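You operate a simulated robot arm through the tools that you are given. There is no shell and no other tool. Be economical: measure what you need, move in short steps, check, and stop when the job is done.

Carry out the task below with a simulated two-armed robot. There is one attempt and no reset: what you move stays moved.

Task
Check the brown fuse on ohms and sort it; hold the meter to turn it.
Fine: fuse in the clips; OPEN to the orange tray, else the green; hold the meter again to turn it off. Set down upright: what you pick out.

The check looks at the end state, three seconds after you hand in, the way a careful person would. Anything else that was tipped, shoved, dropped, spilled or broken makes it a failure.

Robot
Two 6-joint arms with two-finger parallel grippers on one trunk, on a base that drives. Base frame: it is fixed to the floor where the robot stands at the start and does not move with it; the origin is under the middle of the robot, x ahead of it, y to its left, z up. Units: mm, rad, N and s.
The left shoulder is at the start at [70, 166, 1403], the right one opposite. With the tool pointing down near the work surface each hand reaches from about 360 to 780 mm from the robot's upright axis, wherever it stands, measured 20 degrees to its own side. Places, roughly: clips of the clip block [900, -200, 800]; range dial [800, 0, 800]. Payload 3.91 kg a hand.
The TCP of each hand is the grasp point between the finger pads, 30 mm short of the fingertips. In the tool frame z runs along the fingers and y along their closing line. Largest opening 110 mm; finger width 20, thickness 10; the body of the gripper, 48 by 112 mm, starts 55 mm behind the TCP.
Orientation is that of the tool frame in the base frame, as [roll, pitch, yaw] about the fixed x, y, z axes, in that order (R = Rz(yaw) Ry(pitch) Rx(roll)). With the fingers straight down and closing along the base's y, the tool's x points along the base's -x, its y along +y and its z along -z.

Tools
- The arms move only by the tool move_arm. It takes "left_motion", "right_motion" or both (then of equal length, played together; a hand with none holds still); each is a list of rows, each an object of numbers (a shift or turn left out is 0, a gripper value left out holds the last): "ax", "ay", "az": the turn, a rotation vector about the tool's x, y, z in rad; "tx", "ty", "tz": the shift along the tool's x, y, z in mm; "claw": the gripper command, from -1 (shut) to 1 (fully open), values between in proportion. In form: [{"ax": .., "ay": .., "az": .., "tx": .., "ty": .., "tz": .., "claw": ..}, ...]. A call has 1 to 10 rows; each row is the pose to reach, as a shift and turn from the pose commanded when the call began, along the tool's axes at that moment. Rows are played at 5 a second. More than 50 mm and 0.15 rad between two rows, or a gripper value outside its range, and nothing of the call is played. Where a pose cannot be reached the arm comes as near as it can. A force on the tool above 60 N (or 10 N above the force at the start of the call, whichever is more), or a blocked arm, ends the call early, and 0.2 s more pass. The fingers move at their own pace (about 108 mm/s each) and stop on an object; they squeeze with about 41 N. The grip force told is the motor's: it shows also when the fingers shut on nothing. Time passes only in rows, and 0.2 s behind the last, so rows that repeat a pose let the fingers close. It gives the time, the measured TCP pose, the force on the tool (base axes), the opening and the grip force at its end, in the units of the frame above (readings bear some noise), with the torque about the TCP (base axes, N m) and any sound that the robot's microphone picked up, and new pictures: "views" is both (left out), scene, wrist or none (wrist: the cameras of the hands that moved).
- Cameras (640 x 400 px; columns grow to the right, rows downward): "scene" is now at [129.1, -4.2, 1620.5]; the picture's right is [0.07, -1.00, 0.00], its down [-0.74, -0.05, -0.67] and it looks along [0.66, 0.05, -0.75] (base axes); focal length 293 px, centre (320, 200). "left" rides on the left gripper at [77, -7, -115] in its tool frame; the picture's right is [0.09, 1.00, 0.00], its down [-0.80, 0.07, -0.59] and it looks along [-0.59, 0.05, 0.80] (tool axes); focal length 270 px, centre (320, 200). "right" rides on the right gripper at [77, 7, -115] in its tool frame; the picture's right is [-0.09, 1.00, 0.00], its down [-0.80, -0.07, -0.59] and it looks along [-0.59, -0.05, 0.80] (tool axes); focal length 270 px, centre (320, 200). There is no depth. A picture from a camera that has moved, and an enlarged one, comes with that camera's place and axes in the base frame and with its lens. The place of the scene camera against the robot may be out by one fixed shift of up to 18 mm in any direction.
- move_column(by): slides the trunk up (or, below 0, down) by that many mm; the arms and the scene camera ride with it, the base frame stays. It gives what a move gives, with no picture.
- steer(legs): drives the robot by 1 to 6 legs, each [ahead, left, turn to the left] in mm, mm and rad, along the robot's own axes; the way and the turn of a leg run together, so that a leg with both is an arc; at most 1500 mm and 3.142 rad a leg. The arms and the cameras ride along, it lands a little off, and it stops where it bumps. It gives what a move gives, and a new picture of the scene camera.
- aim_head(pan, tilt): turns the head with the scene camera to pan (to the left, within 1.501 rad either way) and tilt (down, from -0.506 to 1.204), counted from straight ahead of the robot. It gives what a move gives, and a new picture of the scene camera.
- inspect(camera, box): a new picture of the part [left, top, right, bottom] of that camera's present view, enlarged. The clock stands still meanwhile.
- hand_in(): hands the job in; it is judged then, once.

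Work in short steps. Places have to be worked out from the pictures, the camera data and where the tool is seen: move nearer, look again, correct. Check each grasp and each placing, and mend what went wrong. You have 120 turns and 260 pictures in all, those below and enlarged ones among them. Open the grippers and draw the arms clear of the work before you hand the job in, unless the task says otherwise; then end with one line.

The tools are called after "Request:" by a JSON object that holds its "op" and its "data". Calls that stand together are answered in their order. move_arm: Moves the arms, as the interface text tells. Its arguments: {"type":"object","properties":{"left_motion":{"type":"array"},"right_motion":{"type":"array"},"views":{"type":"string","enum":["both","scene","wrist","none"]}},"required":[]} The other tools are called the same way: move_column (by) slides the trunk up or down; steer (legs) drives the base; aim_head (pan, tilt) turns the head that bears the scene camera; inspect (camera, box) takes an enlarged picture of a part of a camera's view; hand_in () hands the job in.

At the start:

```text
time_s: 0.0
left_tcp_pos: [610.4, 331.7, 1000.0]
left_orientation: [-3.141, -0.001, -3.141]
left_wrist_force: [-0.6, -0.7, 0.5]
left_ft_torque: [-0.01, 0.01, -0.04]
left_opening: 110.1
left_grip_force: 0.0
right_tcp_pos: [628.5, -249.7, 999.7]
right_orientation: [-3.14, 0.0, -3.141]
right_wrist_force: [-0.3, 0.9, -0.3]
right_ft_torque: [-0.02, -0.04, 0.0]
right_opening: 109.8
right_grip_force: 0.0
trunk travel left (down, up): [-898.0, 42.0]
robot x, y, heading: [3.8, 1.9, -0.003]
head pan, tilt: [0.073, 0.841]
```

scene: 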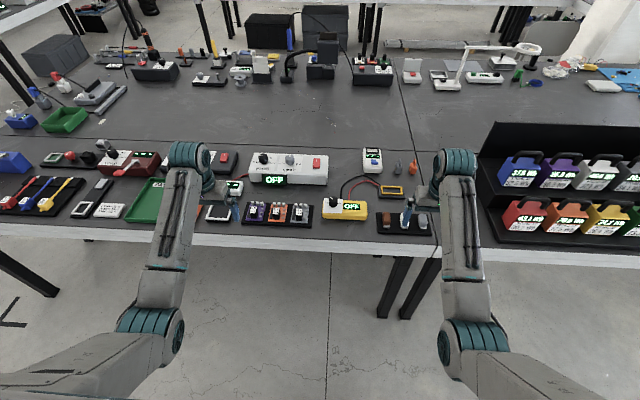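
right: 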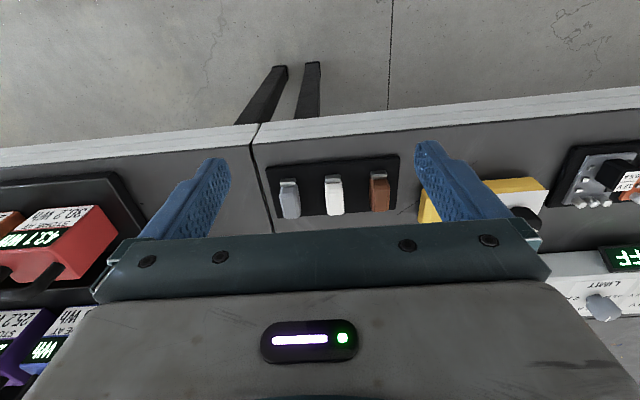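
left: 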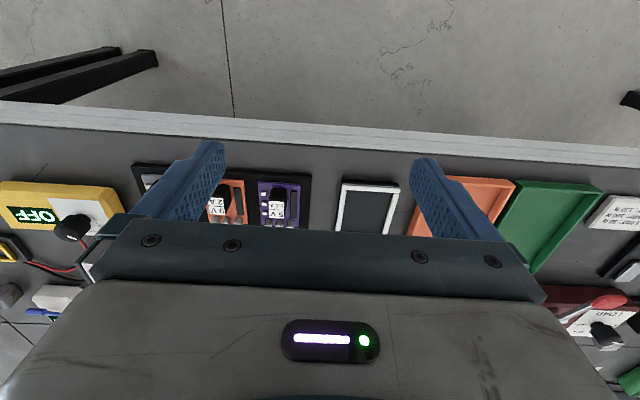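

The brown fuse sits in a black rack by the right hand, the yellow meter is in the middle, and the trays are left. I'll enlarge the scene first.

Request:
{"op": "inspect", "data": {"camera": "scene", "box": [310, 140, 450, 240]}}

Request:
{"op": "inspect", "data": {"camera": "scene", "box": [120, 140, 330, 240]}}

Request:
{"op": "inspect", "data": {"camera": "right", "box": [240, 120, 560, 280]}}

```text
4.00 times, centred on (380, 190) of scene
camera zoom: at [129.1, -4.2, 1620.5], right [0.07, -1.0, 0.0], down [-0.74, -0.05, -0.67], along [0.66, 0.05, -0.75], focal length 1171 px, centre (80, 240)
```

zoom: 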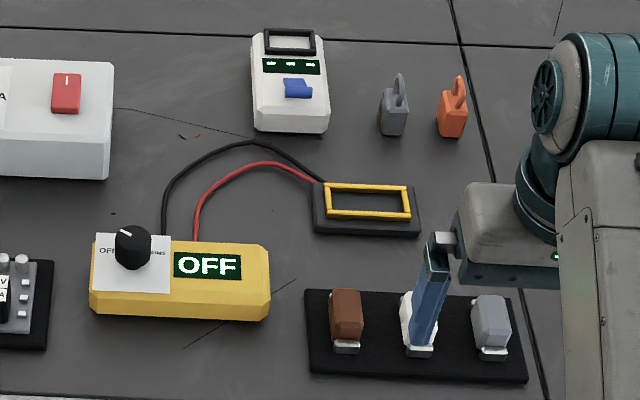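

```text
3.05 times, centred on (225, 190) of scene
camera zoom: at [129.1, -4.2, 1620.5], right [0.07, -1.0, 0.0], down [-0.74, -0.05, -0.67], along [0.66, 0.05, -0.75], focal length 892 px, centre (610, 230)
```

zoom: 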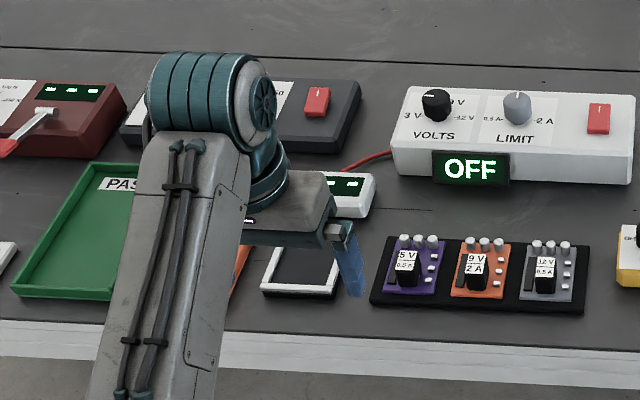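

```text
2.00 times, centred on (400, 200) of right
camera zoom: at [552.5, -242.7, 1114.1], right [0.09, 1.0, 0.0], down [0.8, -0.07, 0.59], along [0.59, -0.05, -0.8], focal length 541 px, centre (160, 200)
```

zoom: 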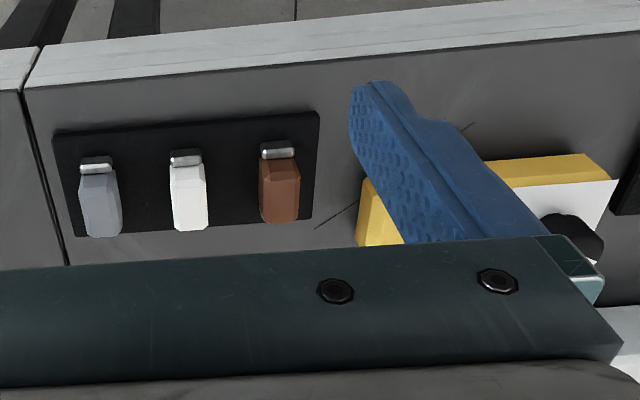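

The rack with the brown fuse is near (747,-180) and the meter is near (800,0). I'll drive ahead so both hands can reach the meter and clip block.

Request:
{"op": "steer", "data": {"legs": [[220, 0, 0]]}}

```text
time_s: 1.7
left_tcp_pos: [824.5, 332.7, 1001.8]
left_orientation: [3.142, 0.002, -3.139]
left_wrist_force: [0.2, 0.1, -0.1]
left_ft_torque: [-0.03, -0.02, 0.05]
left_opening: 110.0
left_grip_force: 0.0
right_tcp_pos: [844.7, -248.1, 1001.1]
right_orientation: [-3.141, 0.002, -3.141]
right_wrist_force: [0.4, -0.2, -0.3]
right_ft_torque: [-0.04, -0.01, -0.04]
right_opening: 110.0
right_grip_force: 0.1
trunk travel left (down, up): [-898.0, 42.0]
robot x, y, heading: [218.5, -2.4, 0.002]
head pan, tilt: [0.073, 0.841]
camera scene: at [344.2, -3.8, 1620.8], right [0.07, -1.0, 0.0], down [-0.74, -0.06, -0.67], along [0.67, 0.05, -0.74], focal length 293 px, centre (320, 200)
```

scene: 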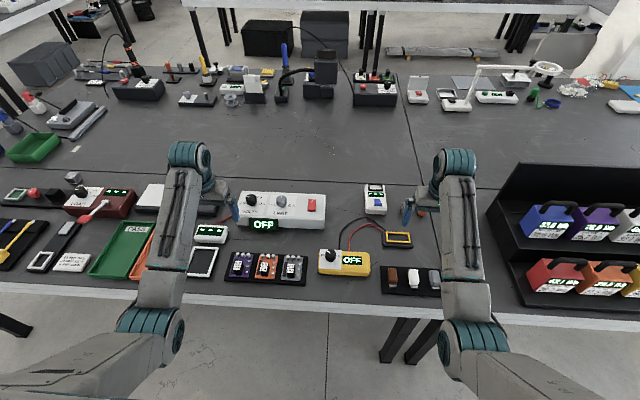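

I'll bring the right hand to about (700,-180) so that its camera sees the rack and clip block.

Request:
{"op": "move_arm", "data": {"right_motion": [{"tx": 45, "ty": 20}, {"tx": 90, "ty": 40}, {"tx": 135, "ty": 60}, {"tx": 145, "ty": 68}]}}

Request:
{"op": "inspect", "data": {"camera": "scene", "box": [310, 220, 450, 310]}}

Request:
{"op": "inspect", "data": {"camera": "right", "box": [200, 80, 440, 230]}}

```text
time_s: 2.7
left_tcp_pos: [827.5, 332.9, 999.8]
left_orientation: [-3.141, 0.0, -3.14]
left_wrist_force: [-0.2, 0.5, -0.4]
left_ft_torque: [0.01, 0.03, 0.01]
left_opening: 110.1
left_grip_force: 0.0
right_tcp_pos: [713.1, -165.9, 959.6]
right_orientation: [-3.14, 0.007, -3.14]
right_wrist_force: [-0.4, -0.7, -0.6]
right_ft_torque: [-0.01, -0.01, -0.01]
right_opening: 110.1
right_grip_force: 0.1
right hand out of reach, approached as far as the arm can: row 1, 2, 3, 4
trunk travel left (down, up): [-898.0, 42.0]
robot x, y, heading: [219.4, 3.4, -0.0]
head pan, tilt: [0.073, 0.841]
camera scene: at [347.2, -3.3, 1620.5], right [0.07, -1.0, 0.0], down [-0.74, -0.06, -0.67], along [0.67, 0.05, -0.75], focal length 293 px, centre (320, 200)
camera right: at [636.8, -160.2, 1074.0], right [0.09, 1.0, 0.0], down [0.8, -0.07, 0.6], along [0.6, -0.05, -0.8], focal length 270 px, centre (320, 200)
```

scene: 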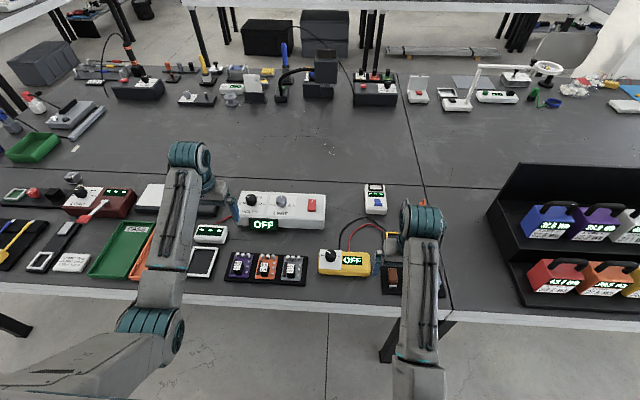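
right: 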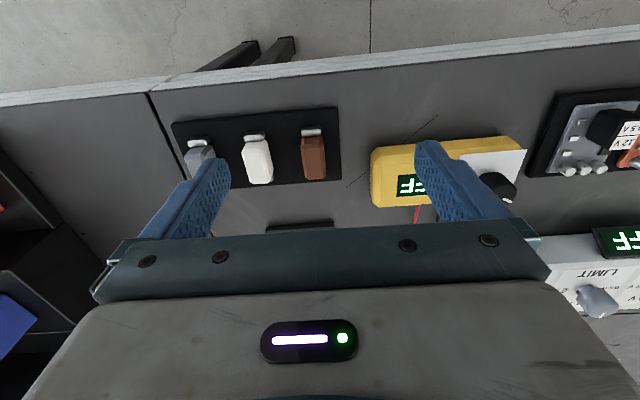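

```text
4.44 times, centred on (380, 265) of scene
camera zoom: at [347.2, -3.3, 1620.5], right [0.07, -1.0, 0.0], down [-0.74, -0.06, -0.67], along [0.67, 0.05, -0.75], focal length 1302 px, centre (53, -89)
```

zoom: 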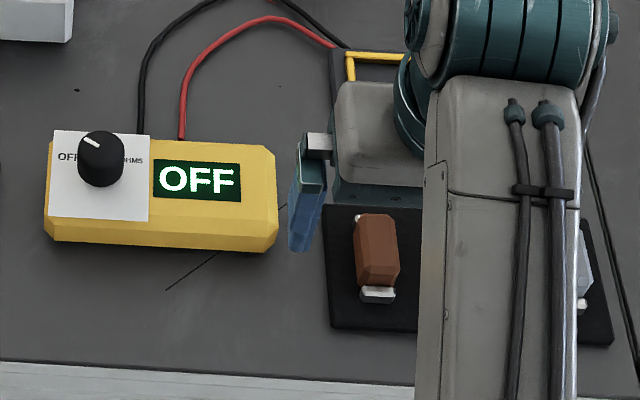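

```text
2.67 times, centred on (320, 155) of right
camera zoom: at [636.8, -160.2, 1074.0], right [0.09, 1.0, 0.0], down [0.8, -0.07, 0.6], along [0.6, -0.05, -0.8], focal length 721 px, centre (320, 320)
```

zoom: 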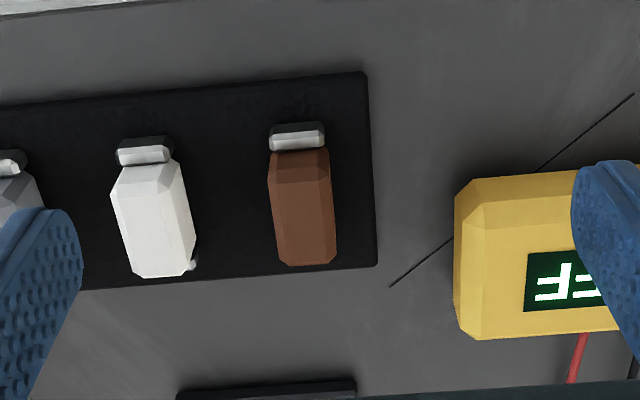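

I can't yet tell whether the fuse is lying or standing. I'll tilt the right hand to look from the +y side.

Request:
{"op": "move_arm", "data": {"right_motion": [{"ax": 0.14, "tx": -40, "ty": 20}, {"ax": 0.28, "tx": -60, "ty": 45}, {"ax": 0.42, "tx": -60, "ty": 70}, {"ax": 0.56, "tx": -60, "ty": 95}, {"ax": 0.7, "tx": -60, "ty": 120}, {"ax": 0.84, "tx": -60, "ty": 130}], "views": "wrist"}}

Request:
{"op": "inspect", "data": {"camera": "right", "box": [160, 60, 480, 260]}}

```text
time_s: 3.4
left_tcp_pos: [827.8, 332.2, 1000.4]
left_orientation: [3.14, 0.0, -3.141]
left_wrist_force: [0.4, 0.5, 0.6]
left_ft_torque: [-0.01, 0.02, -0.02]
left_opening: 109.9
left_grip_force: 0.0
right_tcp_pos: [771.4, -224.8, 934.0]
right_orientation: [-2.652, -0.019, 3.09]
right_wrist_force: [0.4, -0.5, 0.3]
right_ft_torque: [0.03, 0.04, 0.01]
right_opening: 110.1
right_grip_force: 0.0
right hand out of reach, approached as far as the arm can: row 3
trunk travel left (down, up): [-898.0, 42.0]
robot x, y, heading: [219.0, 0.6, 0.003]
head pan, tilt: [0.073, 0.841]
stopped in row 3 (right hand): the arm was blocked; the commanded pose is now the measured one
camera right: at [701.0, -161.0, 1033.7], right [0.12, 0.87, -0.47], down [0.82, 0.17, 0.54], along [0.56, -0.45, -0.7], focal length 270 px, centre (320, 200)
```

right: 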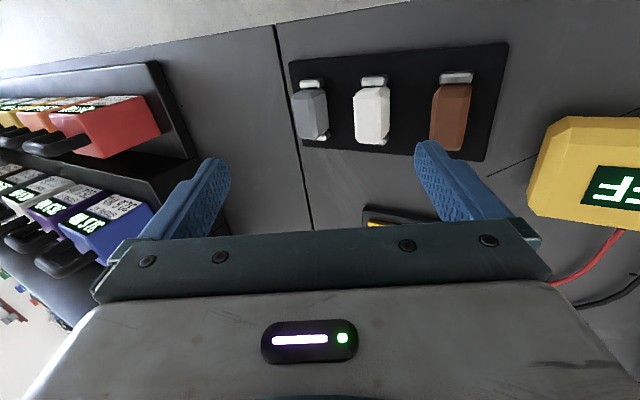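

```text
2.00 times, centred on (320, 160) of right
camera zoom: at [701.0, -161.0, 1033.7], right [0.12, 0.87, -0.47], down [0.82, 0.17, 0.54], along [0.56, -0.45, -0.7], focal length 541 px, centre (320, 280)
```

zoom: 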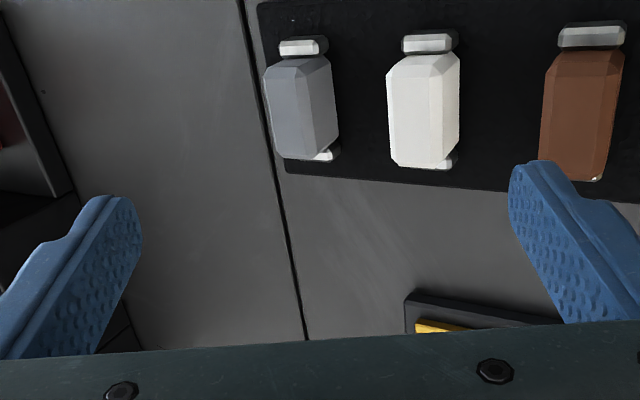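

The fuses are boxes lying along x with silver blades at both ends, gripped across y. I'll straighten the hand and look at the clip block.

Request:
{"op": "move_arm", "data": {"right_motion": [{"ax": -0.14, "tx": -15, "tz": -20}, {"ax": -0.28, "tx": -35, "tz": -40, "ty": -4}, {"ax": -0.42, "tx": -50, "tz": -60, "ty": -6}, {"ax": -0.49, "tx": -60, "tz": -70, "ty": -9}], "views": "wrist"}}

Request:
{"op": "inspect", "data": {"camera": "right", "box": [200, 60, 520, 260]}}

```text
time_s: 4.4
left_tcp_pos: [828.7, 331.3, 999.4]
left_orientation: [3.14, -0.002, -3.141]
left_wrist_force: [1.0, 0.1, -0.2]
left_ft_torque: [-0.01, 0.04, -0.01]
left_opening: 110.0
left_grip_force: 0.0
right_tcp_pos: [837.9, -200.0, 995.9]
right_orientation: [3.137, -0.019, 3.089]
right_wrist_force: [0.3, -0.3, -0.1]
right_ft_torque: [-0.01, 0.01, 0.01]
right_opening: 110.3
right_grip_force: 0.0
right hand out of reach, approached as far as the arm can: row 4
trunk travel left (down, up): [-898.0, 42.0]
robot x, y, heading: [216.7, 1.0, -0.004]
head pan, tilt: [0.073, 0.841]
camera right: at [765.4, -189.8, 1109.9], right [0.14, 0.99, 0.0], down [0.81, -0.11, 0.58], along [0.57, -0.08, -0.82], focal length 270 px, centre (320, 200)
```

right: 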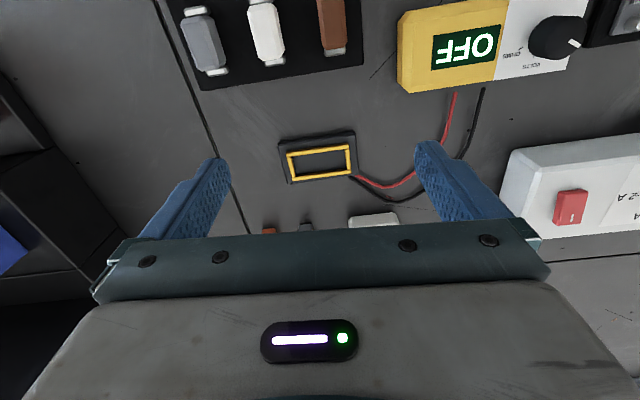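

```text
2.00 times, centred on (360, 160) of right
camera zoom: at [765.4, -189.8, 1109.9], right [0.14, 0.99, 0.0], down [0.81, -0.11, 0.58], along [0.57, -0.08, -0.82], focal length 541 px, centre (240, 280)
```

zoom: 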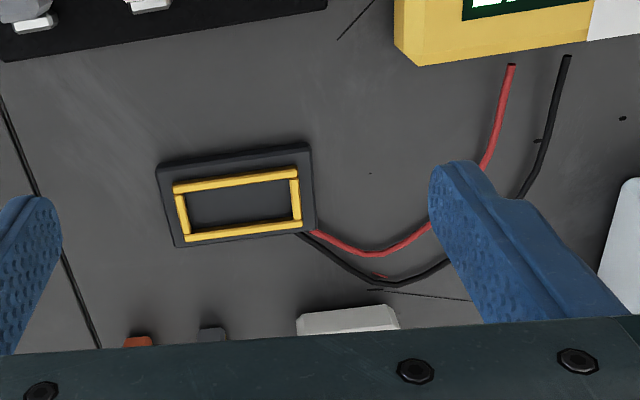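

The clip block is a frame with a yellow rim, its long side along y, near (915,-210), so the fuse must be turned 90°. I'll move over the brown fuse with the fingers half open and look.

Request:
{"op": "move_arm", "data": {"right_motion": [{"tx": 20, "ty": 5, "tz": 25, "az": -0.053, "claw": 0}, {"tx": 45, "ty": 12, "tz": 50, "az": -0.053, "claw": 0}, {"tx": 64, "ty": 19, "tz": 80, "az": -0.053, "claw": 0}, {"tx": 64, "ty": 19, "tz": 96, "az": -0.053, "claw": 0}], "views": "wrist"}}

Request:
{"op": "inspect", "data": {"camera": "right", "box": [200, 60, 440, 210]}}

```text
time_s: 5.4
left_tcp_pos: [829.2, 332.0, 1000.4]
left_orientation: [3.141, 0.001, -3.14]
left_wrist_force: [-0.4, 1.3, -0.6]
left_ft_torque: [-0.03, 0.02, 0.0]
left_opening: 109.8
left_grip_force: 0.1
right_tcp_pos: [773.8, -177.3, 898.7]
right_orientation: [3.139, -0.019, -3.141]
right_wrist_force: [0.2, -0.6, -0.4]
right_ft_torque: [-0.02, 0.0, 0.01]
right_opening: 55.1
right_grip_force: 0.1
trunk travel left (down, up): [-898.0, 42.0]
robot x, y, heading: [217.2, -3.2, -0.003]
head pan, tilt: [0.073, 0.841]
camera right: at [700.5, -171.4, 1014.3], right [0.09, 1.0, 0.0], down [0.81, -0.07, 0.58], along [0.58, -0.05, -0.82], focal length 270 px, centre (320, 200)
```

right: 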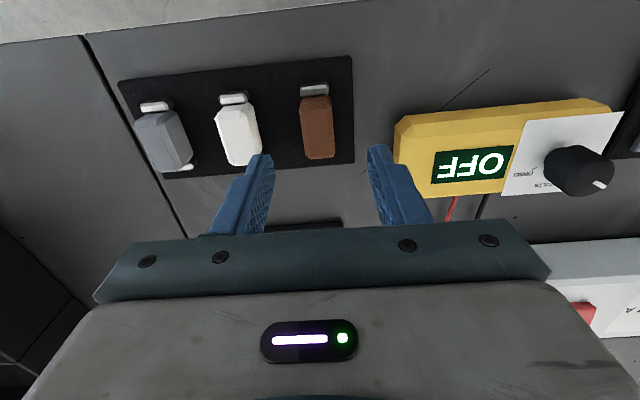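

```text
2.67 times, centred on (320, 135) of right
camera zoom: at [700.5, -171.4, 1014.3], right [0.09, 1.0, 0.0], down [0.81, -0.07, 0.58], along [0.58, -0.05, -0.82], focal length 721 px, centre (320, 373)
```

zoom: 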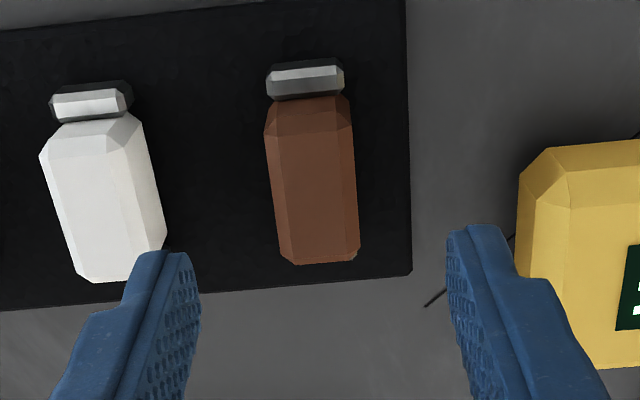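

The fuse body spans x 750–797 at y≈-180 with its top near z≈825. I'll descend partway and check.

Request:
{"op": "move_arm", "data": {"right_motion": [{"ty": -2.5, "tz": 20, "ay": -0.019}, {"ty": -2.5, "tz": 45, "ay": -0.019}, {"ty": -2.5, "tz": 62, "ay": -0.019}], "views": "wrist"}}

```text
time_s: 6.2
left_tcp_pos: [828.1, 334.0, 999.2]
left_orientation: [3.14, 0.002, -3.14]
left_wrist_force: [0.1, 0.2, -0.1]
left_ft_torque: [-0.03, -0.03, 0.03]
left_opening: 109.9
left_grip_force: 0.1
right_tcp_pos: [771.8, -178.8, 834.3]
right_orientation: [3.14, -0.001, -3.14]
right_wrist_force: [0.2, -0.7, 0.2]
right_ft_torque: [0.02, 0.02, 0.0]
right_opening: 55.2
right_grip_force: 0.0
trunk travel left (down, up): [-898.0, 42.0]
robot x, y, heading: [217.4, -1.1, 0.001]
head pan, tilt: [0.073, 0.841]
camera right: at [696.5, -173.2, 949.4], right [0.09, 1.0, 0.0], down [0.8, -0.07, 0.59], along [0.59, -0.05, -0.8], focal length 270 px, centre (320, 200)
```

right: 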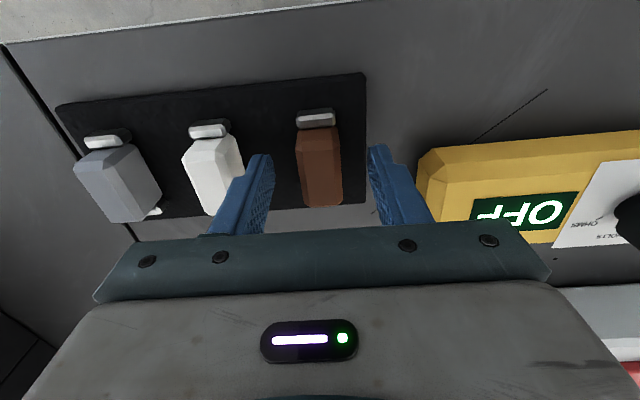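

The fingers straddle the body well. I'll lower 10 mm and close.

Request:
{"op": "move_arm", "data": {"right_motion": [{"tz": 6}, {"tz": 11}, {"tz": 11, "claw": -0.3}, {"tz": 11, "claw": -1}, {"tz": 11, "claw": -1}, {"tz": 11, "claw": -1}], "views": "wrist"}}

```text
time_s: 7.6
left_tcp_pos: [827.9, 330.8, 998.8]
left_orientation: [-3.141, -0.001, -3.139]
left_wrist_force: [-0.4, 0.6, 0.2]
left_ft_torque: [0.0, -0.01, 0.02]
left_opening: 109.9
left_grip_force: 0.2
right_tcp_pos: [771.3, -179.5, 824.9]
right_orientation: [3.141, -0.002, -3.14]
right_wrist_force: [0.0, 0.1, -0.4]
right_ft_torque: [-0.01, -0.05, -0.01]
right_opening: 23.2
right_grip_force: 41.6
trunk travel left (down, up): [-898.0, 42.0]
robot x, y, heading: [220.9, 1.4, 0.0]
head pan, tilt: [0.073, 0.841]
camera right: at [695.9, -173.1, 939.9], right [0.09, 1.0, 0.0], down [0.8, -0.07, 0.59], along [0.59, -0.05, -0.81], focal length 270 px, centre (320, 200)
```

right: 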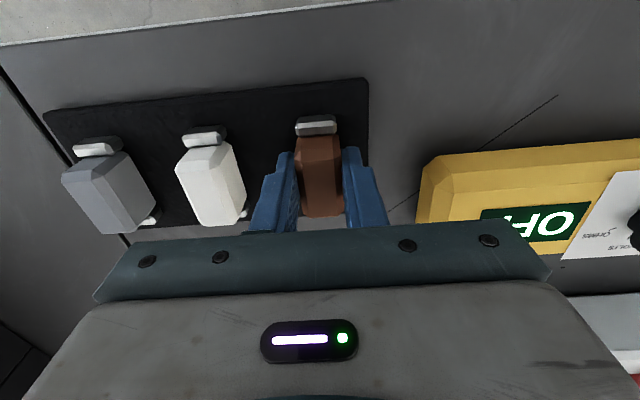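

Gripped at 23 mm. I'll lift straight up and check.

Request:
{"op": "move_arm", "data": {"right_motion": [{"tz": -20}, {"tz": -50}, {"tz": -90}, {"tz": -110}, {"tz": -110}], "views": "wrist"}}

Request:
{"op": "inspect", "data": {"camera": "right", "box": [200, 60, 440, 210]}}

```text
time_s: 8.8
left_tcp_pos: [828.0, 332.4, 999.6]
left_orientation: [-3.142, 0.001, -3.139]
left_wrist_force: [-0.6, 0.8, -0.9]
left_ft_torque: [-0.04, 0.01, -0.01]
left_opening: 110.1
left_grip_force: 0.0
right_tcp_pos: [772.0, -180.6, 935.6]
right_orientation: [3.139, -0.002, -3.141]
right_wrist_force: [-0.3, 0.2, -0.4]
right_ft_torque: [0.0, -0.01, -0.03]
right_opening: 22.9
right_grip_force: 40.7
trunk travel left (down, up): [-898.0, 42.0]
robot x, y, heading: [219.1, -1.6, 0.002]
head pan, tilt: [0.073, 0.841]
camera right: at [695.6, -173.9, 1049.9], right [0.09, 1.0, 0.0], down [0.8, -0.07, 0.59], along [0.59, -0.05, -0.81], focal length 270 px, centre (320, 200)
```

right: 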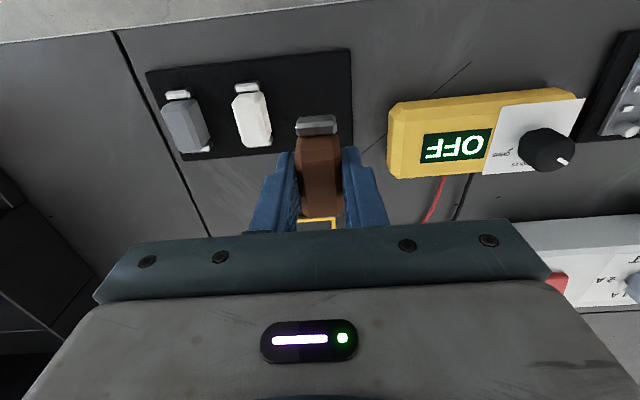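

```text
2.67 times, centred on (320, 135) of right
camera zoom: at [695.6, -173.9, 1049.9], right [0.09, 1.0, 0.0], down [0.8, -0.07, 0.59], along [0.59, -0.05, -0.81], focal length 721 px, centre (320, 373)
```

zoom: 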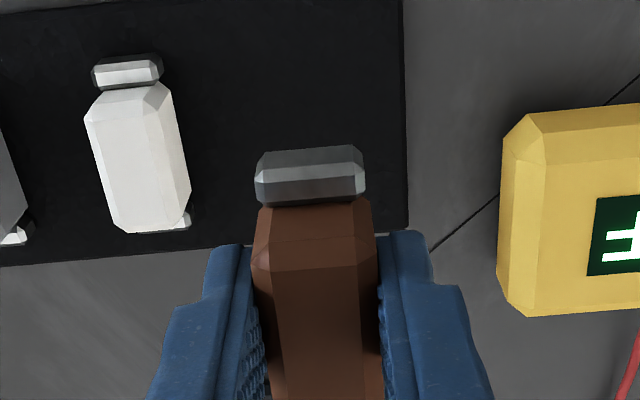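

The fuse is held and upright. Now I rotate 90° while moving toward the clip block, staying high.

Request:
{"op": "move_arm", "data": {"right_motion": [{"az": 0.14, "tx": -10}, {"az": 0.28, "tx": -20}, {"az": 0.42, "tx": -30}, {"az": 0.56, "tx": -40}, {"az": 0.7, "tx": -50}, {"az": 0.84, "tx": -60}, {"az": 0.98, "tx": -70}, {"az": 1.12, "tx": -80}, {"az": 1.26, "tx": -90}, {"az": 1.4, "tx": -100}], "views": "wrist"}}

```text
time_s: 11.0
left_tcp_pos: [828.1, 332.5, 998.7]
left_orientation: [-3.141, 0.0, -3.141]
left_wrist_force: [-0.3, -0.7, -0.9]
left_ft_torque: [0.01, 0.02, -0.01]
left_opening: 109.9
left_grip_force: 0.2
right_tcp_pos: [871.9, -180.7, 935.5]
right_orientation: [-3.139, -0.001, 1.741]
right_wrist_force: [0.1, -0.5, -0.2]
right_ft_torque: [0.0, -0.03, -0.01]
right_opening: 23.0
right_grip_force: 41.0
trunk travel left (down, up): [-898.0, 42.0]
robot x, y, heading: [219.0, 0.9, 0.007]
head pan, tilt: [0.073, 0.841]
camera right: at [866.5, -103.2, 1050.5], right [1.0, 0.08, 0.0], down [0.07, -0.8, 0.59], along [0.05, -0.59, -0.81], focal length 270 px, centre (320, 200)
```

right: 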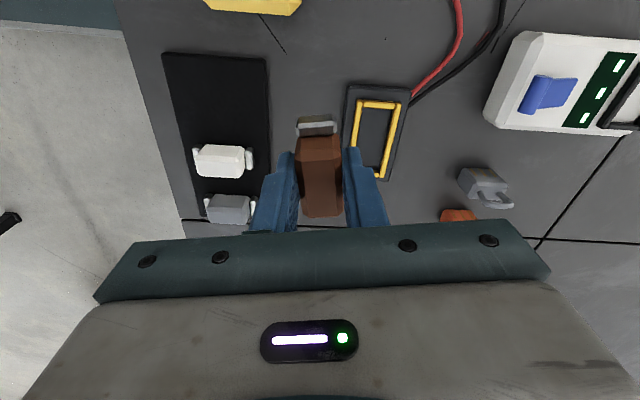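

Rotation works. I'll finish the turn and move over the clip block, near (928,-213), at z≈900.

Request:
{"op": "move_arm", "data": {"right_motion": [{"az": 0.085, "tx": -20, "ty": 25}, {"az": 0.17, "tx": -42, "ty": 49, "tz": 10}, {"az": 0.17, "tx": -42, "ty": 49, "tz": 30}, {"az": 0.17, "tx": -42, "ty": 49, "tz": 30}], "views": "wrist"}}

Request:
{"op": "inspect", "data": {"camera": "right", "box": [200, 40, 440, 190]}}

```text
time_s: 12.0
left_tcp_pos: [828.1, 331.5, 999.6]
left_orientation: [3.141, -0.001, -3.14]
left_wrist_force: [0.8, 1.0, 0.3]
left_ft_torque: [-0.06, 0.01, 0.02]
left_opening: 109.9
left_grip_force: 0.0
right_tcp_pos: [927.1, -212.5, 906.6]
right_orientation: [-3.139, 0.0, 1.572]
right_wrist_force: [-0.6, -0.5, -0.5]
right_ft_torque: [0.0, -0.01, -0.01]
right_opening: 23.1
right_grip_force: 41.2
trunk travel left (down, up): [-898.0, 42.0]
robot x, y, heading: [217.7, -3.6, 0.004]
head pan, tilt: [0.073, 0.841]
camera right: at [935.2, -135.5, 1020.8], right [1.0, -0.09, 0.0], down [-0.07, -0.8, 0.59], along [-0.05, -0.59, -0.81], focal length 270 px, centre (320, 200)
```

right: 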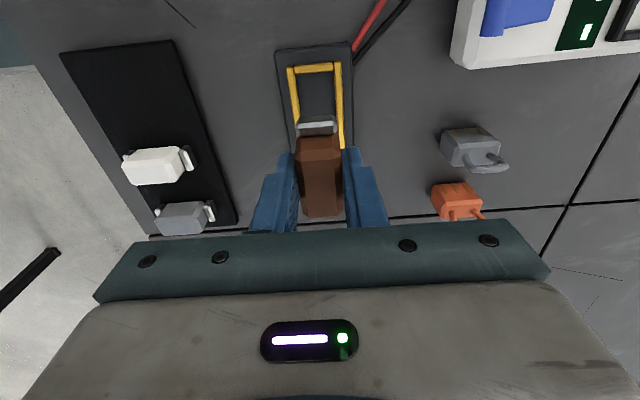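

```text
2.67 times, centred on (320, 115) of right
camera zoom: at [935.2, -135.5, 1020.8], right [1.0, -0.09, 0.0], down [-0.07, -0.8, 0.59], along [-0.05, -0.59, -0.81], focal length 721 px, centre (320, 427)
```

zoom: 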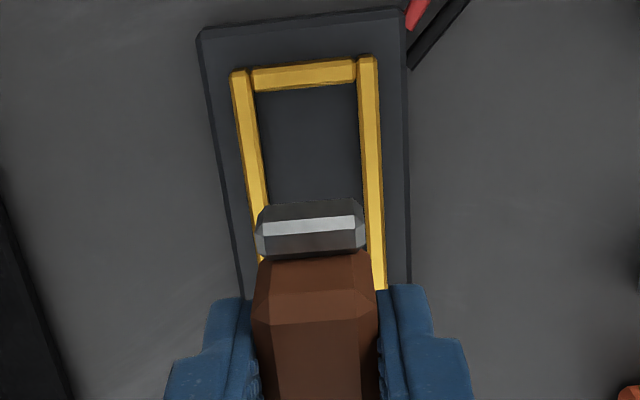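

The pocket's centreline is at x≈927.6 with its centre at y≈-214, so the held fuse is already above it. I'll descend most of the way and look.

Request:
{"op": "move_arm", "data": {"right_motion": [{"tz": 30}, {"tz": 55}, {"tz": 70}, {"tz": 70}], "views": "wrist"}}

Request:
{"op": "inspect", "data": {"camera": "right", "box": [200, 40, 440, 190]}}

```text
time_s: 13.0
left_tcp_pos: [827.6, 332.1, 999.5]
left_orientation: [3.141, 0.001, -3.141]
left_wrist_force: [0.5, 1.4, -1.2]
left_ft_torque: [0.0, 0.0, -0.03]
left_opening: 109.7
left_grip_force: 0.0
right_tcp_pos: [927.8, -213.9, 835.7]
right_orientation: [-3.14, -0.001, 1.573]
right_wrist_force: [-0.6, -0.6, -1.3]
right_ft_torque: [0.01, 0.01, -0.03]
right_opening: 23.1
right_grip_force: 40.9
trunk travel left (down, up): [-898.0, 42.0]
robot x, y, heading: [221.2, 2.1, -0.003]
head pan, tilt: [0.073, 0.841]
camera right: at [935.2, -136.8, 950.2], right [1.0, -0.09, 0.0], down [-0.07, -0.8, 0.59], along [-0.05, -0.59, -0.81], focal length 270 px, centre (320, 200)
```

right: 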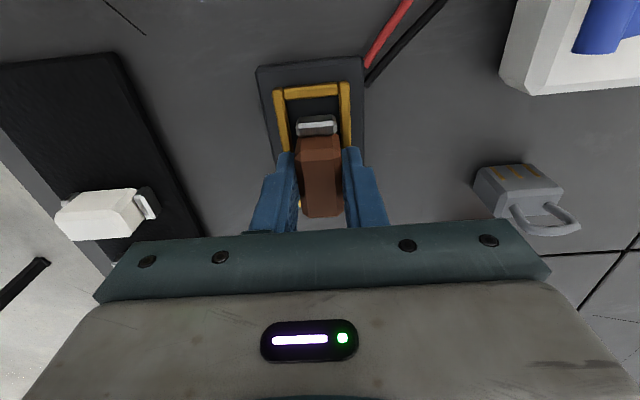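

```text
2.67 times, centred on (320, 115) of right
camera zoom: at [935.2, -136.8, 950.2], right [1.0, -0.09, 0.0], down [-0.07, -0.8, 0.59], along [-0.05, -0.59, -0.81], focal length 721 px, centre (320, 427)
```

zoom: 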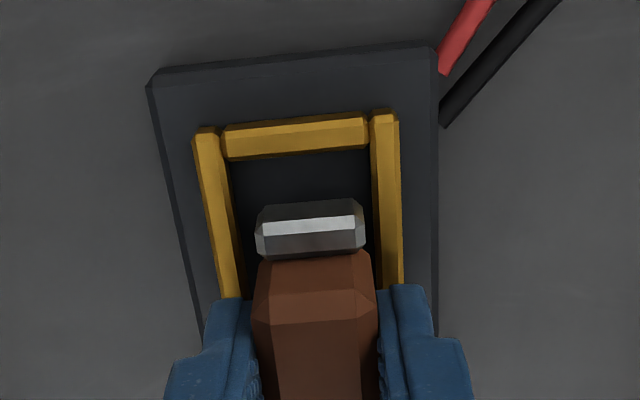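

The fuse is centred in the frame. I'll lower in small steps while watching the force.

Request:
{"op": "move_arm", "data": {"right_motion": [{"tz": 2}, {"tz": 4}, {"tz": 6}, {"tz": 8}, {"tz": 9}, {"tz": 10}], "views": "wrist"}}

```text
time_s: 14.4
left_tcp_pos: [825.3, 332.8, 1002.7]
left_orientation: [-3.139, 0.004, -3.138]
left_wrist_force: [0.2, -0.1, 0.0]
left_ft_torque: [0.03, 0.01, -0.01]
left_opening: 109.9
left_grip_force: 0.1
right_tcp_pos: [926.4, -210.4, 830.4]
right_orientation: [3.135, -0.001, 1.575]
right_wrist_force: [8.8, -0.8, 33.1]
right_ft_torque: [-0.59, 0.28, 0.16]
right_opening: 23.3
right_grip_force: 41.2
trunk travel left (down, up): [-898.0, 42.0]
robot x, y, heading: [218.9, -0.9, 0.004]
head pan, tilt: [0.073, 0.841]
camera right: at [933.5, -134.5, 944.7], right [1.0, -0.09, 0.01], down [-0.07, -0.8, 0.59], along [-0.05, -0.59, -0.81], focal length 270 px, centre (320, 200)
```

right: 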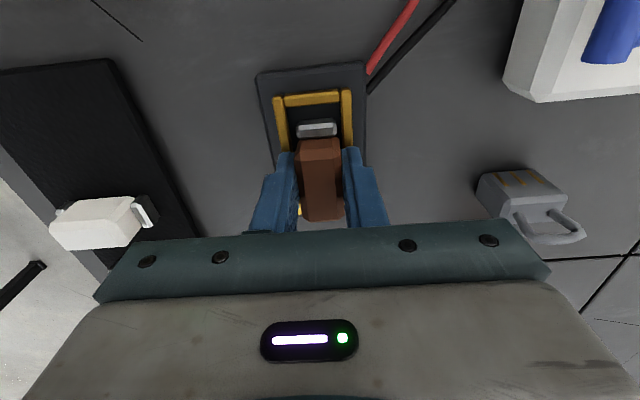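

Contact at about 33 N near z=830. I'll relieve the press by a few mm and zoom in to see what touches.

Request:
{"op": "move_arm", "data": {"right_motion": [{"tz": -2}, {"tz": -3}], "views": "none"}}

Request:
{"op": "inspect", "data": {"camera": "right", "box": [200, 60, 440, 230]}}

Request:
{"op": "inspect", "data": {"camera": "scene", "box": [320, 190, 460, 290]}}

```text
time_s: 15.0
left_tcp_pos: [826.6, 333.3, 999.6]
left_orientation: [-3.14, 0.001, -3.14]
left_wrist_force: [-0.1, 0.1, 0.4]
left_ft_torque: [-0.04, -0.03, -0.01]
left_opening: 109.7
left_grip_force: 0.2
right_tcp_pos: [926.4, -211.2, 830.3]
right_orientation: [3.139, -0.001, 1.573]
right_wrist_force: [8.5, 1.2, 20.8]
right_ft_torque: [-0.26, -0.02, 0.03]
right_opening: 23.3
right_grip_force: 40.5
trunk travel left (down, up): [-898.0, 42.0]
robot x, y, heading: [218.6, -0.4, 0.002]
head pan, tilt: [0.073, 0.841]
```

```text
2.35 times, centred on (320, 145) of right
camera zoom: at [934.3, -134.5, 944.5], right [1.0, -0.09, 0.0], down [-0.07, -0.8, 0.59], along [-0.05, -0.59, -0.81], focal length 636 px, centre (320, 329)
```

zoom: 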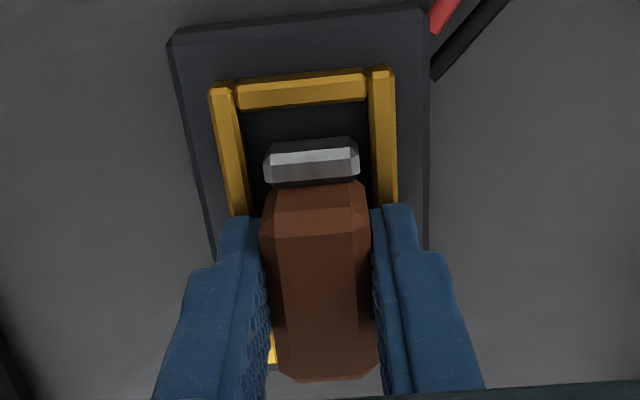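

```text
4.00 times, centred on (390, 240) of scene
camera zoom: at [344.9, -2.0, 1620.6], right [0.07, -1.0, 0.0], down [-0.74, -0.06, -0.67], along [0.67, 0.05, -0.74], focal length 1171 px, centre (40, 40)
```

zoom: 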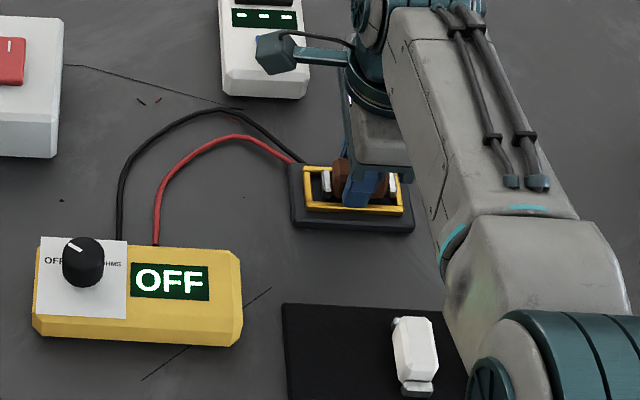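

The fingers seem to be landing on the frame bars, and the fuse sits slightly too far toward -y. I'll lift 10 mm and recheck the alignment.

Request:
{"op": "move_arm", "data": {"right_motion": [{"tz": -5}, {"tz": -11}, {"tz": -11}], "views": "none"}}

Request:
{"op": "inspect", "data": {"camera": "right", "box": [200, 60, 440, 230]}}

Request:
{"op": "inspect", "data": {"camera": "scene", "box": [370, 220, 440, 270]}}

```text
time_s: 15.8
left_tcp_pos: [828.7, 331.3, 1000.0]
left_orientation: [-3.141, 0.0, -3.141]
left_wrist_force: [-0.5, 0.8, 0.2]
left_ft_torque: [0.03, -0.02, 0.01]
left_opening: 110.1
left_grip_force: 0.0
right_tcp_pos: [925.6, -212.9, 837.9]
right_orientation: [-3.139, -0.001, 1.573]
right_wrist_force: [-0.1, -0.2, -0.6]
right_ft_torque: [0.01, -0.01, 0.06]
right_opening: 23.0
right_grip_force: 41.1
trunk travel left (down, up): [-898.0, 42.0]
robot x, y, heading: [215.8, -0.3, 0.002]
head pan, tilt: [0.073, 0.841]
```

```text
2.35 times, centred on (320, 145) of right
camera zoom: at [934.4, -136.0, 952.5], right [1.0, -0.09, 0.0], down [-0.07, -0.8, 0.59], along [-0.05, -0.59, -0.8], focal length 636 px, centre (320, 329)
```

zoom: 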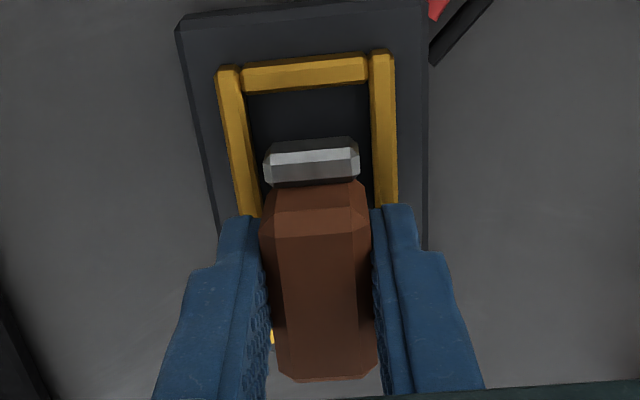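

```text
8.00 times, centred on (405, 245) of scene
camera zoom: at [347.7, -3.5, 1620.4], right [0.07, -1.0, 0.0], down [-0.74, -0.06, -0.67], along [0.66, 0.05, -0.75], focal length 2343 px, centre (-360, -160)
```

zoom: 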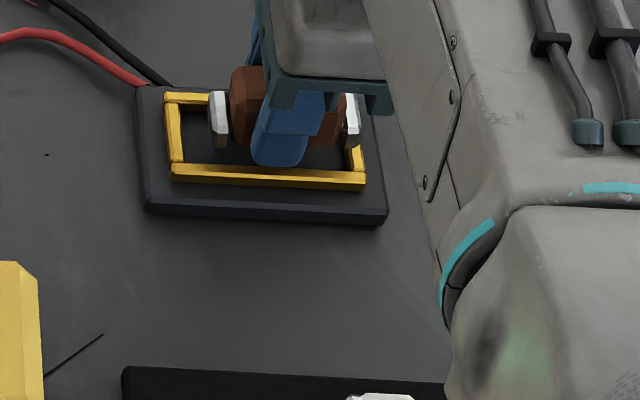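

The fuse was about 4 mm too far toward -y, with a blade near the end bar. I'll shift +4 in y and lower again gently.

Request:
{"op": "move_arm", "data": {"right_motion": [{"tx": 2}, {"tx": 4}, {"tx": 4, "tz": 3}, {"tx": 4, "tz": 6}, {"tx": 4, "tz": 8}], "views": "none"}}

Request:
{"op": "inspect", "data": {"camera": "right", "box": [200, 60, 440, 230]}}

Request:
{"op": "inspect", "data": {"camera": "scene", "box": [370, 220, 440, 270]}}

```text
time_s: 17.0
left_tcp_pos: [827.6, 332.5, 999.9]
left_orientation: [-3.141, 0.0, -3.14]
left_wrist_force: [-0.3, 0.0, -0.2]
left_ft_torque: [0.03, -0.03, 0.0]
left_opening: 109.6
left_grip_force: 0.1
right_tcp_pos: [928.3, -208.6, 831.2]
right_orientation: [-3.139, -0.001, 1.573]
right_wrist_force: [0.0, 0.9, -0.7]
right_ft_torque: [-0.02, 0.02, -0.02]
right_opening: 23.2
right_grip_force: 41.1
trunk travel left (down, up): [-898.0, 42.0]
robot x, y, heading: [220.4, 0.2, 0.001]
head pan, tilt: [0.073, 0.841]
```

```text
2.35 times, centred on (320, 145) of right
camera zoom: at [934.7, -132.1, 946.3], right [1.0, -0.09, 0.0], down [-0.07, -0.8, 0.59], along [-0.05, -0.59, -0.81], focal length 636 px, centre (320, 329)
```

zoom: 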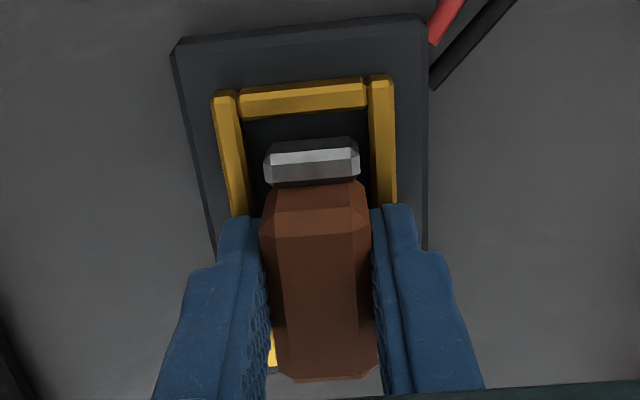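

```text
8.00 times, centred on (405, 245) of scene
camera zoom: at [347.9, -3.8, 1620.5], right [0.07, -1.0, 0.0], down [-0.74, -0.06, -0.67], along [0.66, 0.05, -0.75], focal length 2343 px, centre (-360, -160)
```

zoom: 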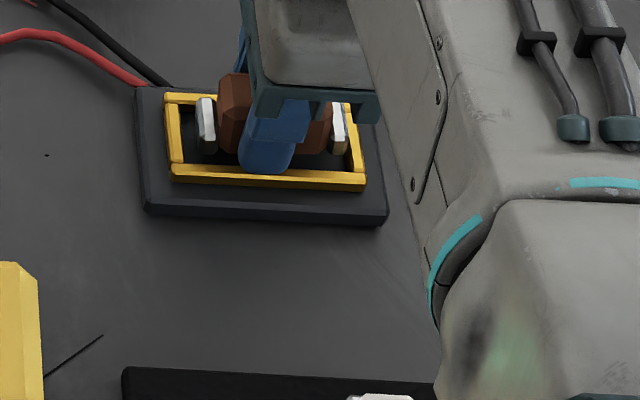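

The blades are now between the end bars. I'll continue down in 1 mm steps.

Request:
{"op": "move_arm", "data": {"right_motion": [{"tz": 1}, {"tz": 2}, {"tz": 3}, {"tz": 4}], "views": "none"}}

Request:
{"op": "inspect", "data": {"camera": "scene", "box": [370, 220, 440, 270]}}

```text
time_s: 18.0
left_tcp_pos: [826.7, 332.6, 1001.2]
left_orientation: [-3.141, 0.002, -3.138]
left_wrist_force: [-0.1, 0.3, -0.2]
left_ft_torque: [-0.04, 0.03, 0.03]
left_opening: 109.9
left_grip_force: 0.1
right_tcp_pos: [925.5, -208.7, 829.6]
right_orientation: [3.137, -0.002, 1.571]
right_wrist_force: [-1.2, -1.5, 16.1]
right_ft_torque: [-0.13, 0.32, 0.08]
right_opening: 23.2
right_grip_force: 41.3
trunk travel left (down, up): [-898.0, 42.0]
robot x, y, heading: [218.4, -0.4, 0.007]
head pan, tilt: [0.073, 0.841]
```

```text
8.00 times, centred on (405, 245) of scene
camera zoom: at [344.0, -3.2, 1621.0], right [0.07, -1.0, 0.0], down [-0.74, -0.06, -0.67], along [0.67, 0.05, -0.74], focal length 2343 px, centre (-360, -160)
```

zoom: 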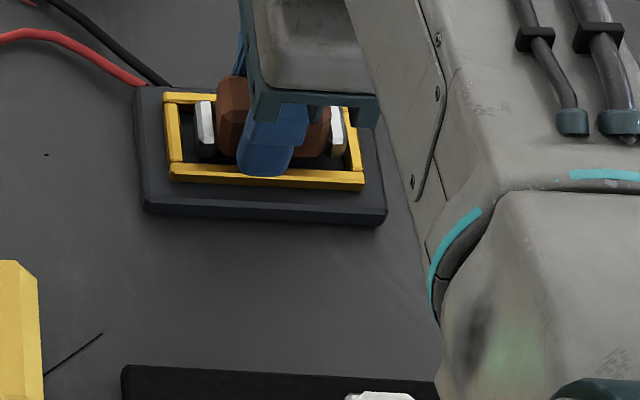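

Light contact, with the fuse inside the frame. I'll ease up 2.5 mm, open slightly, and look.

Request:
{"op": "move_arm", "data": {"right_motion": [{"tz": -2}, {"tz": -2.5}, {"tz": -2.5, "claw": -0.4}, {"tz": -2.5, "claw": -0.2}, {"tz": -2.5, "claw": -0.2}], "views": "none"}}

Request:
{"op": "inspect", "data": {"camera": "right", "box": [200, 60, 440, 230]}}

Request:
{"op": "inspect", "data": {"camera": "scene", "box": [370, 220, 440, 270]}}

```text
time_s: 19.2
left_tcp_pos: [827.9, 333.2, 1000.8]
left_orientation: [-3.141, 0.002, -3.141]
left_wrist_force: [0.4, -0.3, -0.4]
left_ft_torque: [0.0, -0.01, 0.02]
left_opening: 109.9
left_grip_force: 0.2
right_tcp_pos: [925.1, -207.4, 830.3]
right_orientation: [-3.14, -0.001, 1.572]
right_wrist_force: [-5.0, -0.3, 6.5]
right_ft_torque: [-0.1, 0.05, -0.04]
right_opening: 41.9
right_grip_force: 0.1
trunk travel left (down, up): [-898.0, 42.0]
robot x, y, heading: [218.5, -0.4, 0.0]
head pan, tilt: [0.073, 0.841]
```

```text
2.35 times, centred on (320, 145) of right
camera zoom: at [933.3, -131.3, 944.6], right [1.0, -0.09, 0.0], down [-0.07, -0.8, 0.59], along [-0.05, -0.59, -0.81], focal length 636 px, centre (320, 329)
```

zoom: 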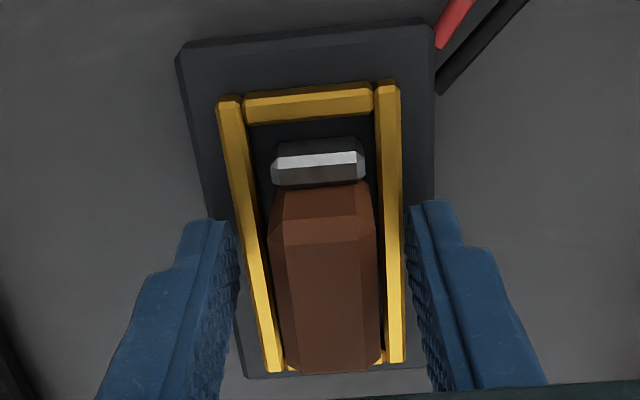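

```text
8.00 times, centred on (405, 245) of scene
camera zoom: at [345.4, -3.4, 1620.6], right [0.07, -1.0, 0.0], down [-0.74, -0.06, -0.67], along [0.67, 0.05, -0.74], focal length 2343 px, centre (-360, -160)
```

zoom: 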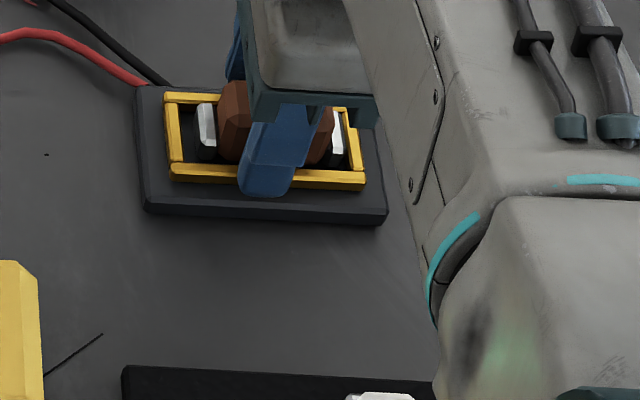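

The fuse dropped inside the frame. I'll lift the hand straight up and verify.

Request:
{"op": "move_arm", "data": {"right_motion": [{"tz": -8}, {"tz": -30}, {"tz": -70}, {"tz": -110}, {"tz": -110}], "views": "wrist"}}

Request:
{"op": "inspect", "data": {"camera": "right", "box": [230, 20, 410, 140]}}

Request:
{"op": "inspect", "data": {"camera": "scene", "box": [310, 220, 440, 300]}}

```text
time_s: 20.4
left_tcp_pos: [828.4, 332.1, 1000.6]
left_orientation: [3.141, -0.001, 3.141]
left_wrist_force: [0.3, 0.1, -0.2]
left_ft_torque: [-0.04, -0.02, 0.02]
left_opening: 110.1
left_grip_force: 0.1
right_tcp_pos: [924.7, -209.0, 938.8]
right_orientation: [-3.141, -0.002, 1.574]
right_wrist_force: [-0.1, 0.0, 0.3]
right_ft_torque: [0.01, -0.03, -0.01]
right_opening: 44.0
right_grip_force: 0.1
trunk travel left (down, up): [-898.0, 42.0]
robot x, y, heading: [219.5, 5.1, 0.007]
head pan, tilt: [0.073, 0.841]
camera right: at [933.6, -132.3, 1053.2], right [1.0, -0.09, 0.0], down [-0.07, -0.8, 0.59], along [-0.05, -0.59, -0.81], focal length 270 px, centre (320, 200)
```

right: 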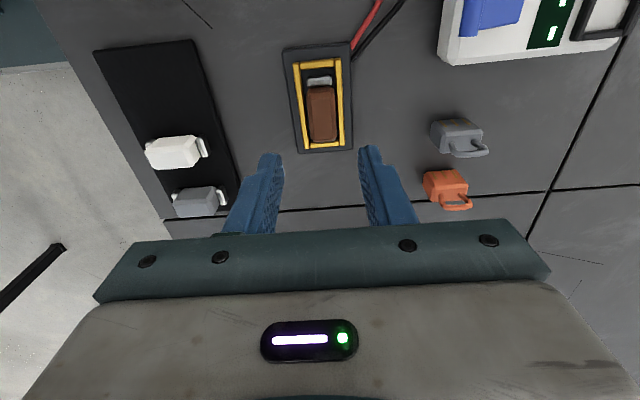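

```text
3.33 times, centred on (320, 80) of right
camera zoom: at [933.6, -132.3, 1053.2], right [1.0, -0.09, 0.0], down [-0.07, -0.8, 0.59], along [-0.05, -0.59, -0.81], focal length 901 px, centre (320, 600)
```

zoom: 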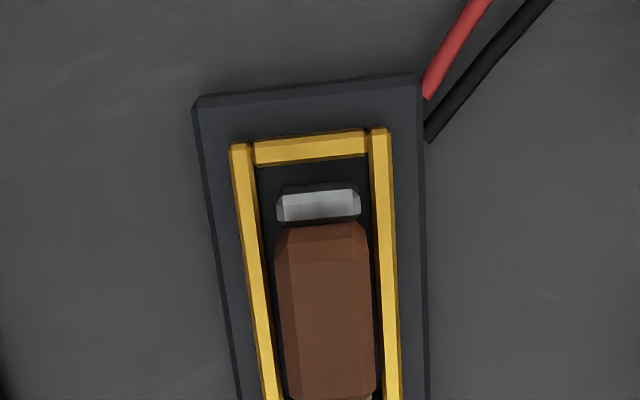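

```text
4.92 times, centred on (375, 260) of scene
camera zoom: at [347.8, -4.0, 1620.5], right [0.07, -1.0, 0.0], down [-0.74, -0.06, -0.67], along [0.66, 0.05, -0.75], focal length 1442 px, centre (49, -95)
```

zoom: 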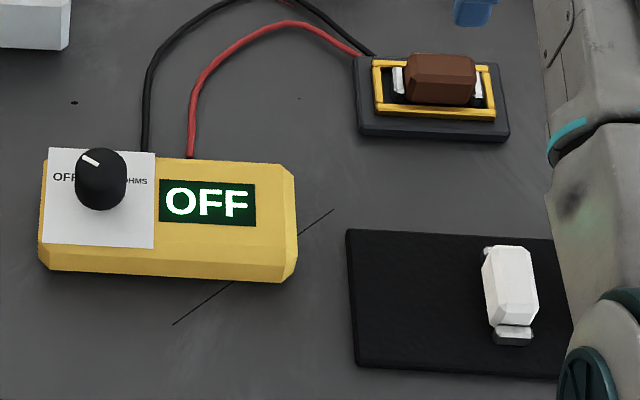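

The fuse is seated in the clips. Next is the meter: I'll turn the right hand the other way (camera on the -y side) to grip its right end across x, moving back in the first half.

Request:
{"op": "move_arm", "data": {"right_motion": [{"az": -0.15, "ty": -10, "tz": -5}, {"az": -0.3, "ty": -20, "tz": -10}, {"az": -0.45, "ty": -30, "tz": -15}, {"az": -0.6, "ty": -40, "tz": -20}, {"az": -0.75, "ty": -50, "tz": -25}, {"az": -0.9, "ty": -60, "tz": -30}, {"az": -1.05, "ty": -70, "tz": -35}, {"az": -1.2, "ty": -80, "tz": -40}, {"az": -1.35, "ty": -85, "tz": -40}, {"az": -1.5, "ty": -85, "tz": -40}], "views": "none"}}

Request:
{"op": "move_arm", "data": {"right_motion": [{"az": -0.15}, {"az": -0.3}, {"az": -0.45}, {"az": -0.6}, {"az": -0.75}, {"az": -0.9}, {"az": -1.05}, {"az": -1.2}, {"az": -1.35}, {"az": -1.5}], "views": "wrist"}}

```text
time_s: 22.6
left_tcp_pos: [829.0, 332.0, 998.9]
left_orientation: [3.142, -0.001, -3.141]
left_wrist_force: [0.2, -0.2, 0.0]
left_ft_torque: [-0.01, 0.02, 0.02]
left_opening: 109.9
left_grip_force: 0.0
right_tcp_pos: [843.3, -208.2, 980.0]
right_orientation: [3.139, -0.002, 3.075]
right_wrist_force: [0.4, 0.1, -0.5]
right_ft_torque: [0.0, -0.02, 0.0]
right_opening: 44.0
right_grip_force: 0.0
trunk travel left (down, up): [-898.0, 42.0]
robot x, y, heading: [217.2, 0.5, -0.003]
head pan, tilt: [0.073, 0.841]
```

```text
time_s: 24.8
left_tcp_pos: [828.2, 332.8, 999.8]
left_orientation: [-3.141, 0.0, -3.139]
left_wrist_force: [-0.4, -0.1, -0.7]
left_ft_torque: [-0.02, -0.01, -0.01]
left_opening: 110.0
left_grip_force: 0.1
right_tcp_pos: [841.5, -210.6, 978.8]
right_orientation: [3.14, 0.002, -1.708]
right_wrist_force: [-0.1, 0.3, 0.2]
right_ft_torque: [-0.02, 0.01, 0.03]
right_opening: 43.9
right_grip_force: 0.1
trunk travel left (down, up): [-898.0, 42.0]
robot x, y, heading: [217.9, 0.4, 0.001]
head pan, tilt: [0.073, 0.841]
camera right: at [825.9, -285.2, 1093.7], right [-0.97, 0.22, 0.0], down [0.18, 0.78, 0.6], along [0.13, 0.58, -0.8], focal length 270 px, centre (320, 200)
```

right: 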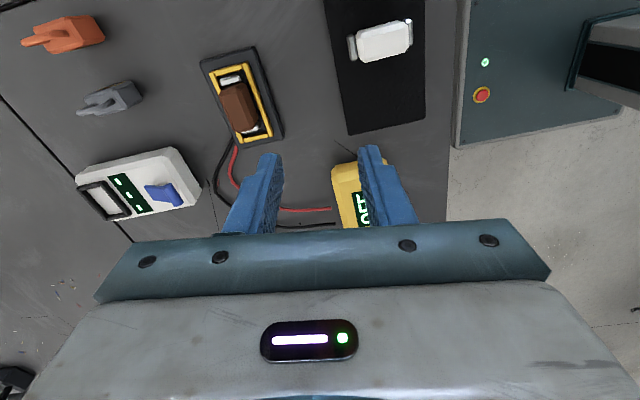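

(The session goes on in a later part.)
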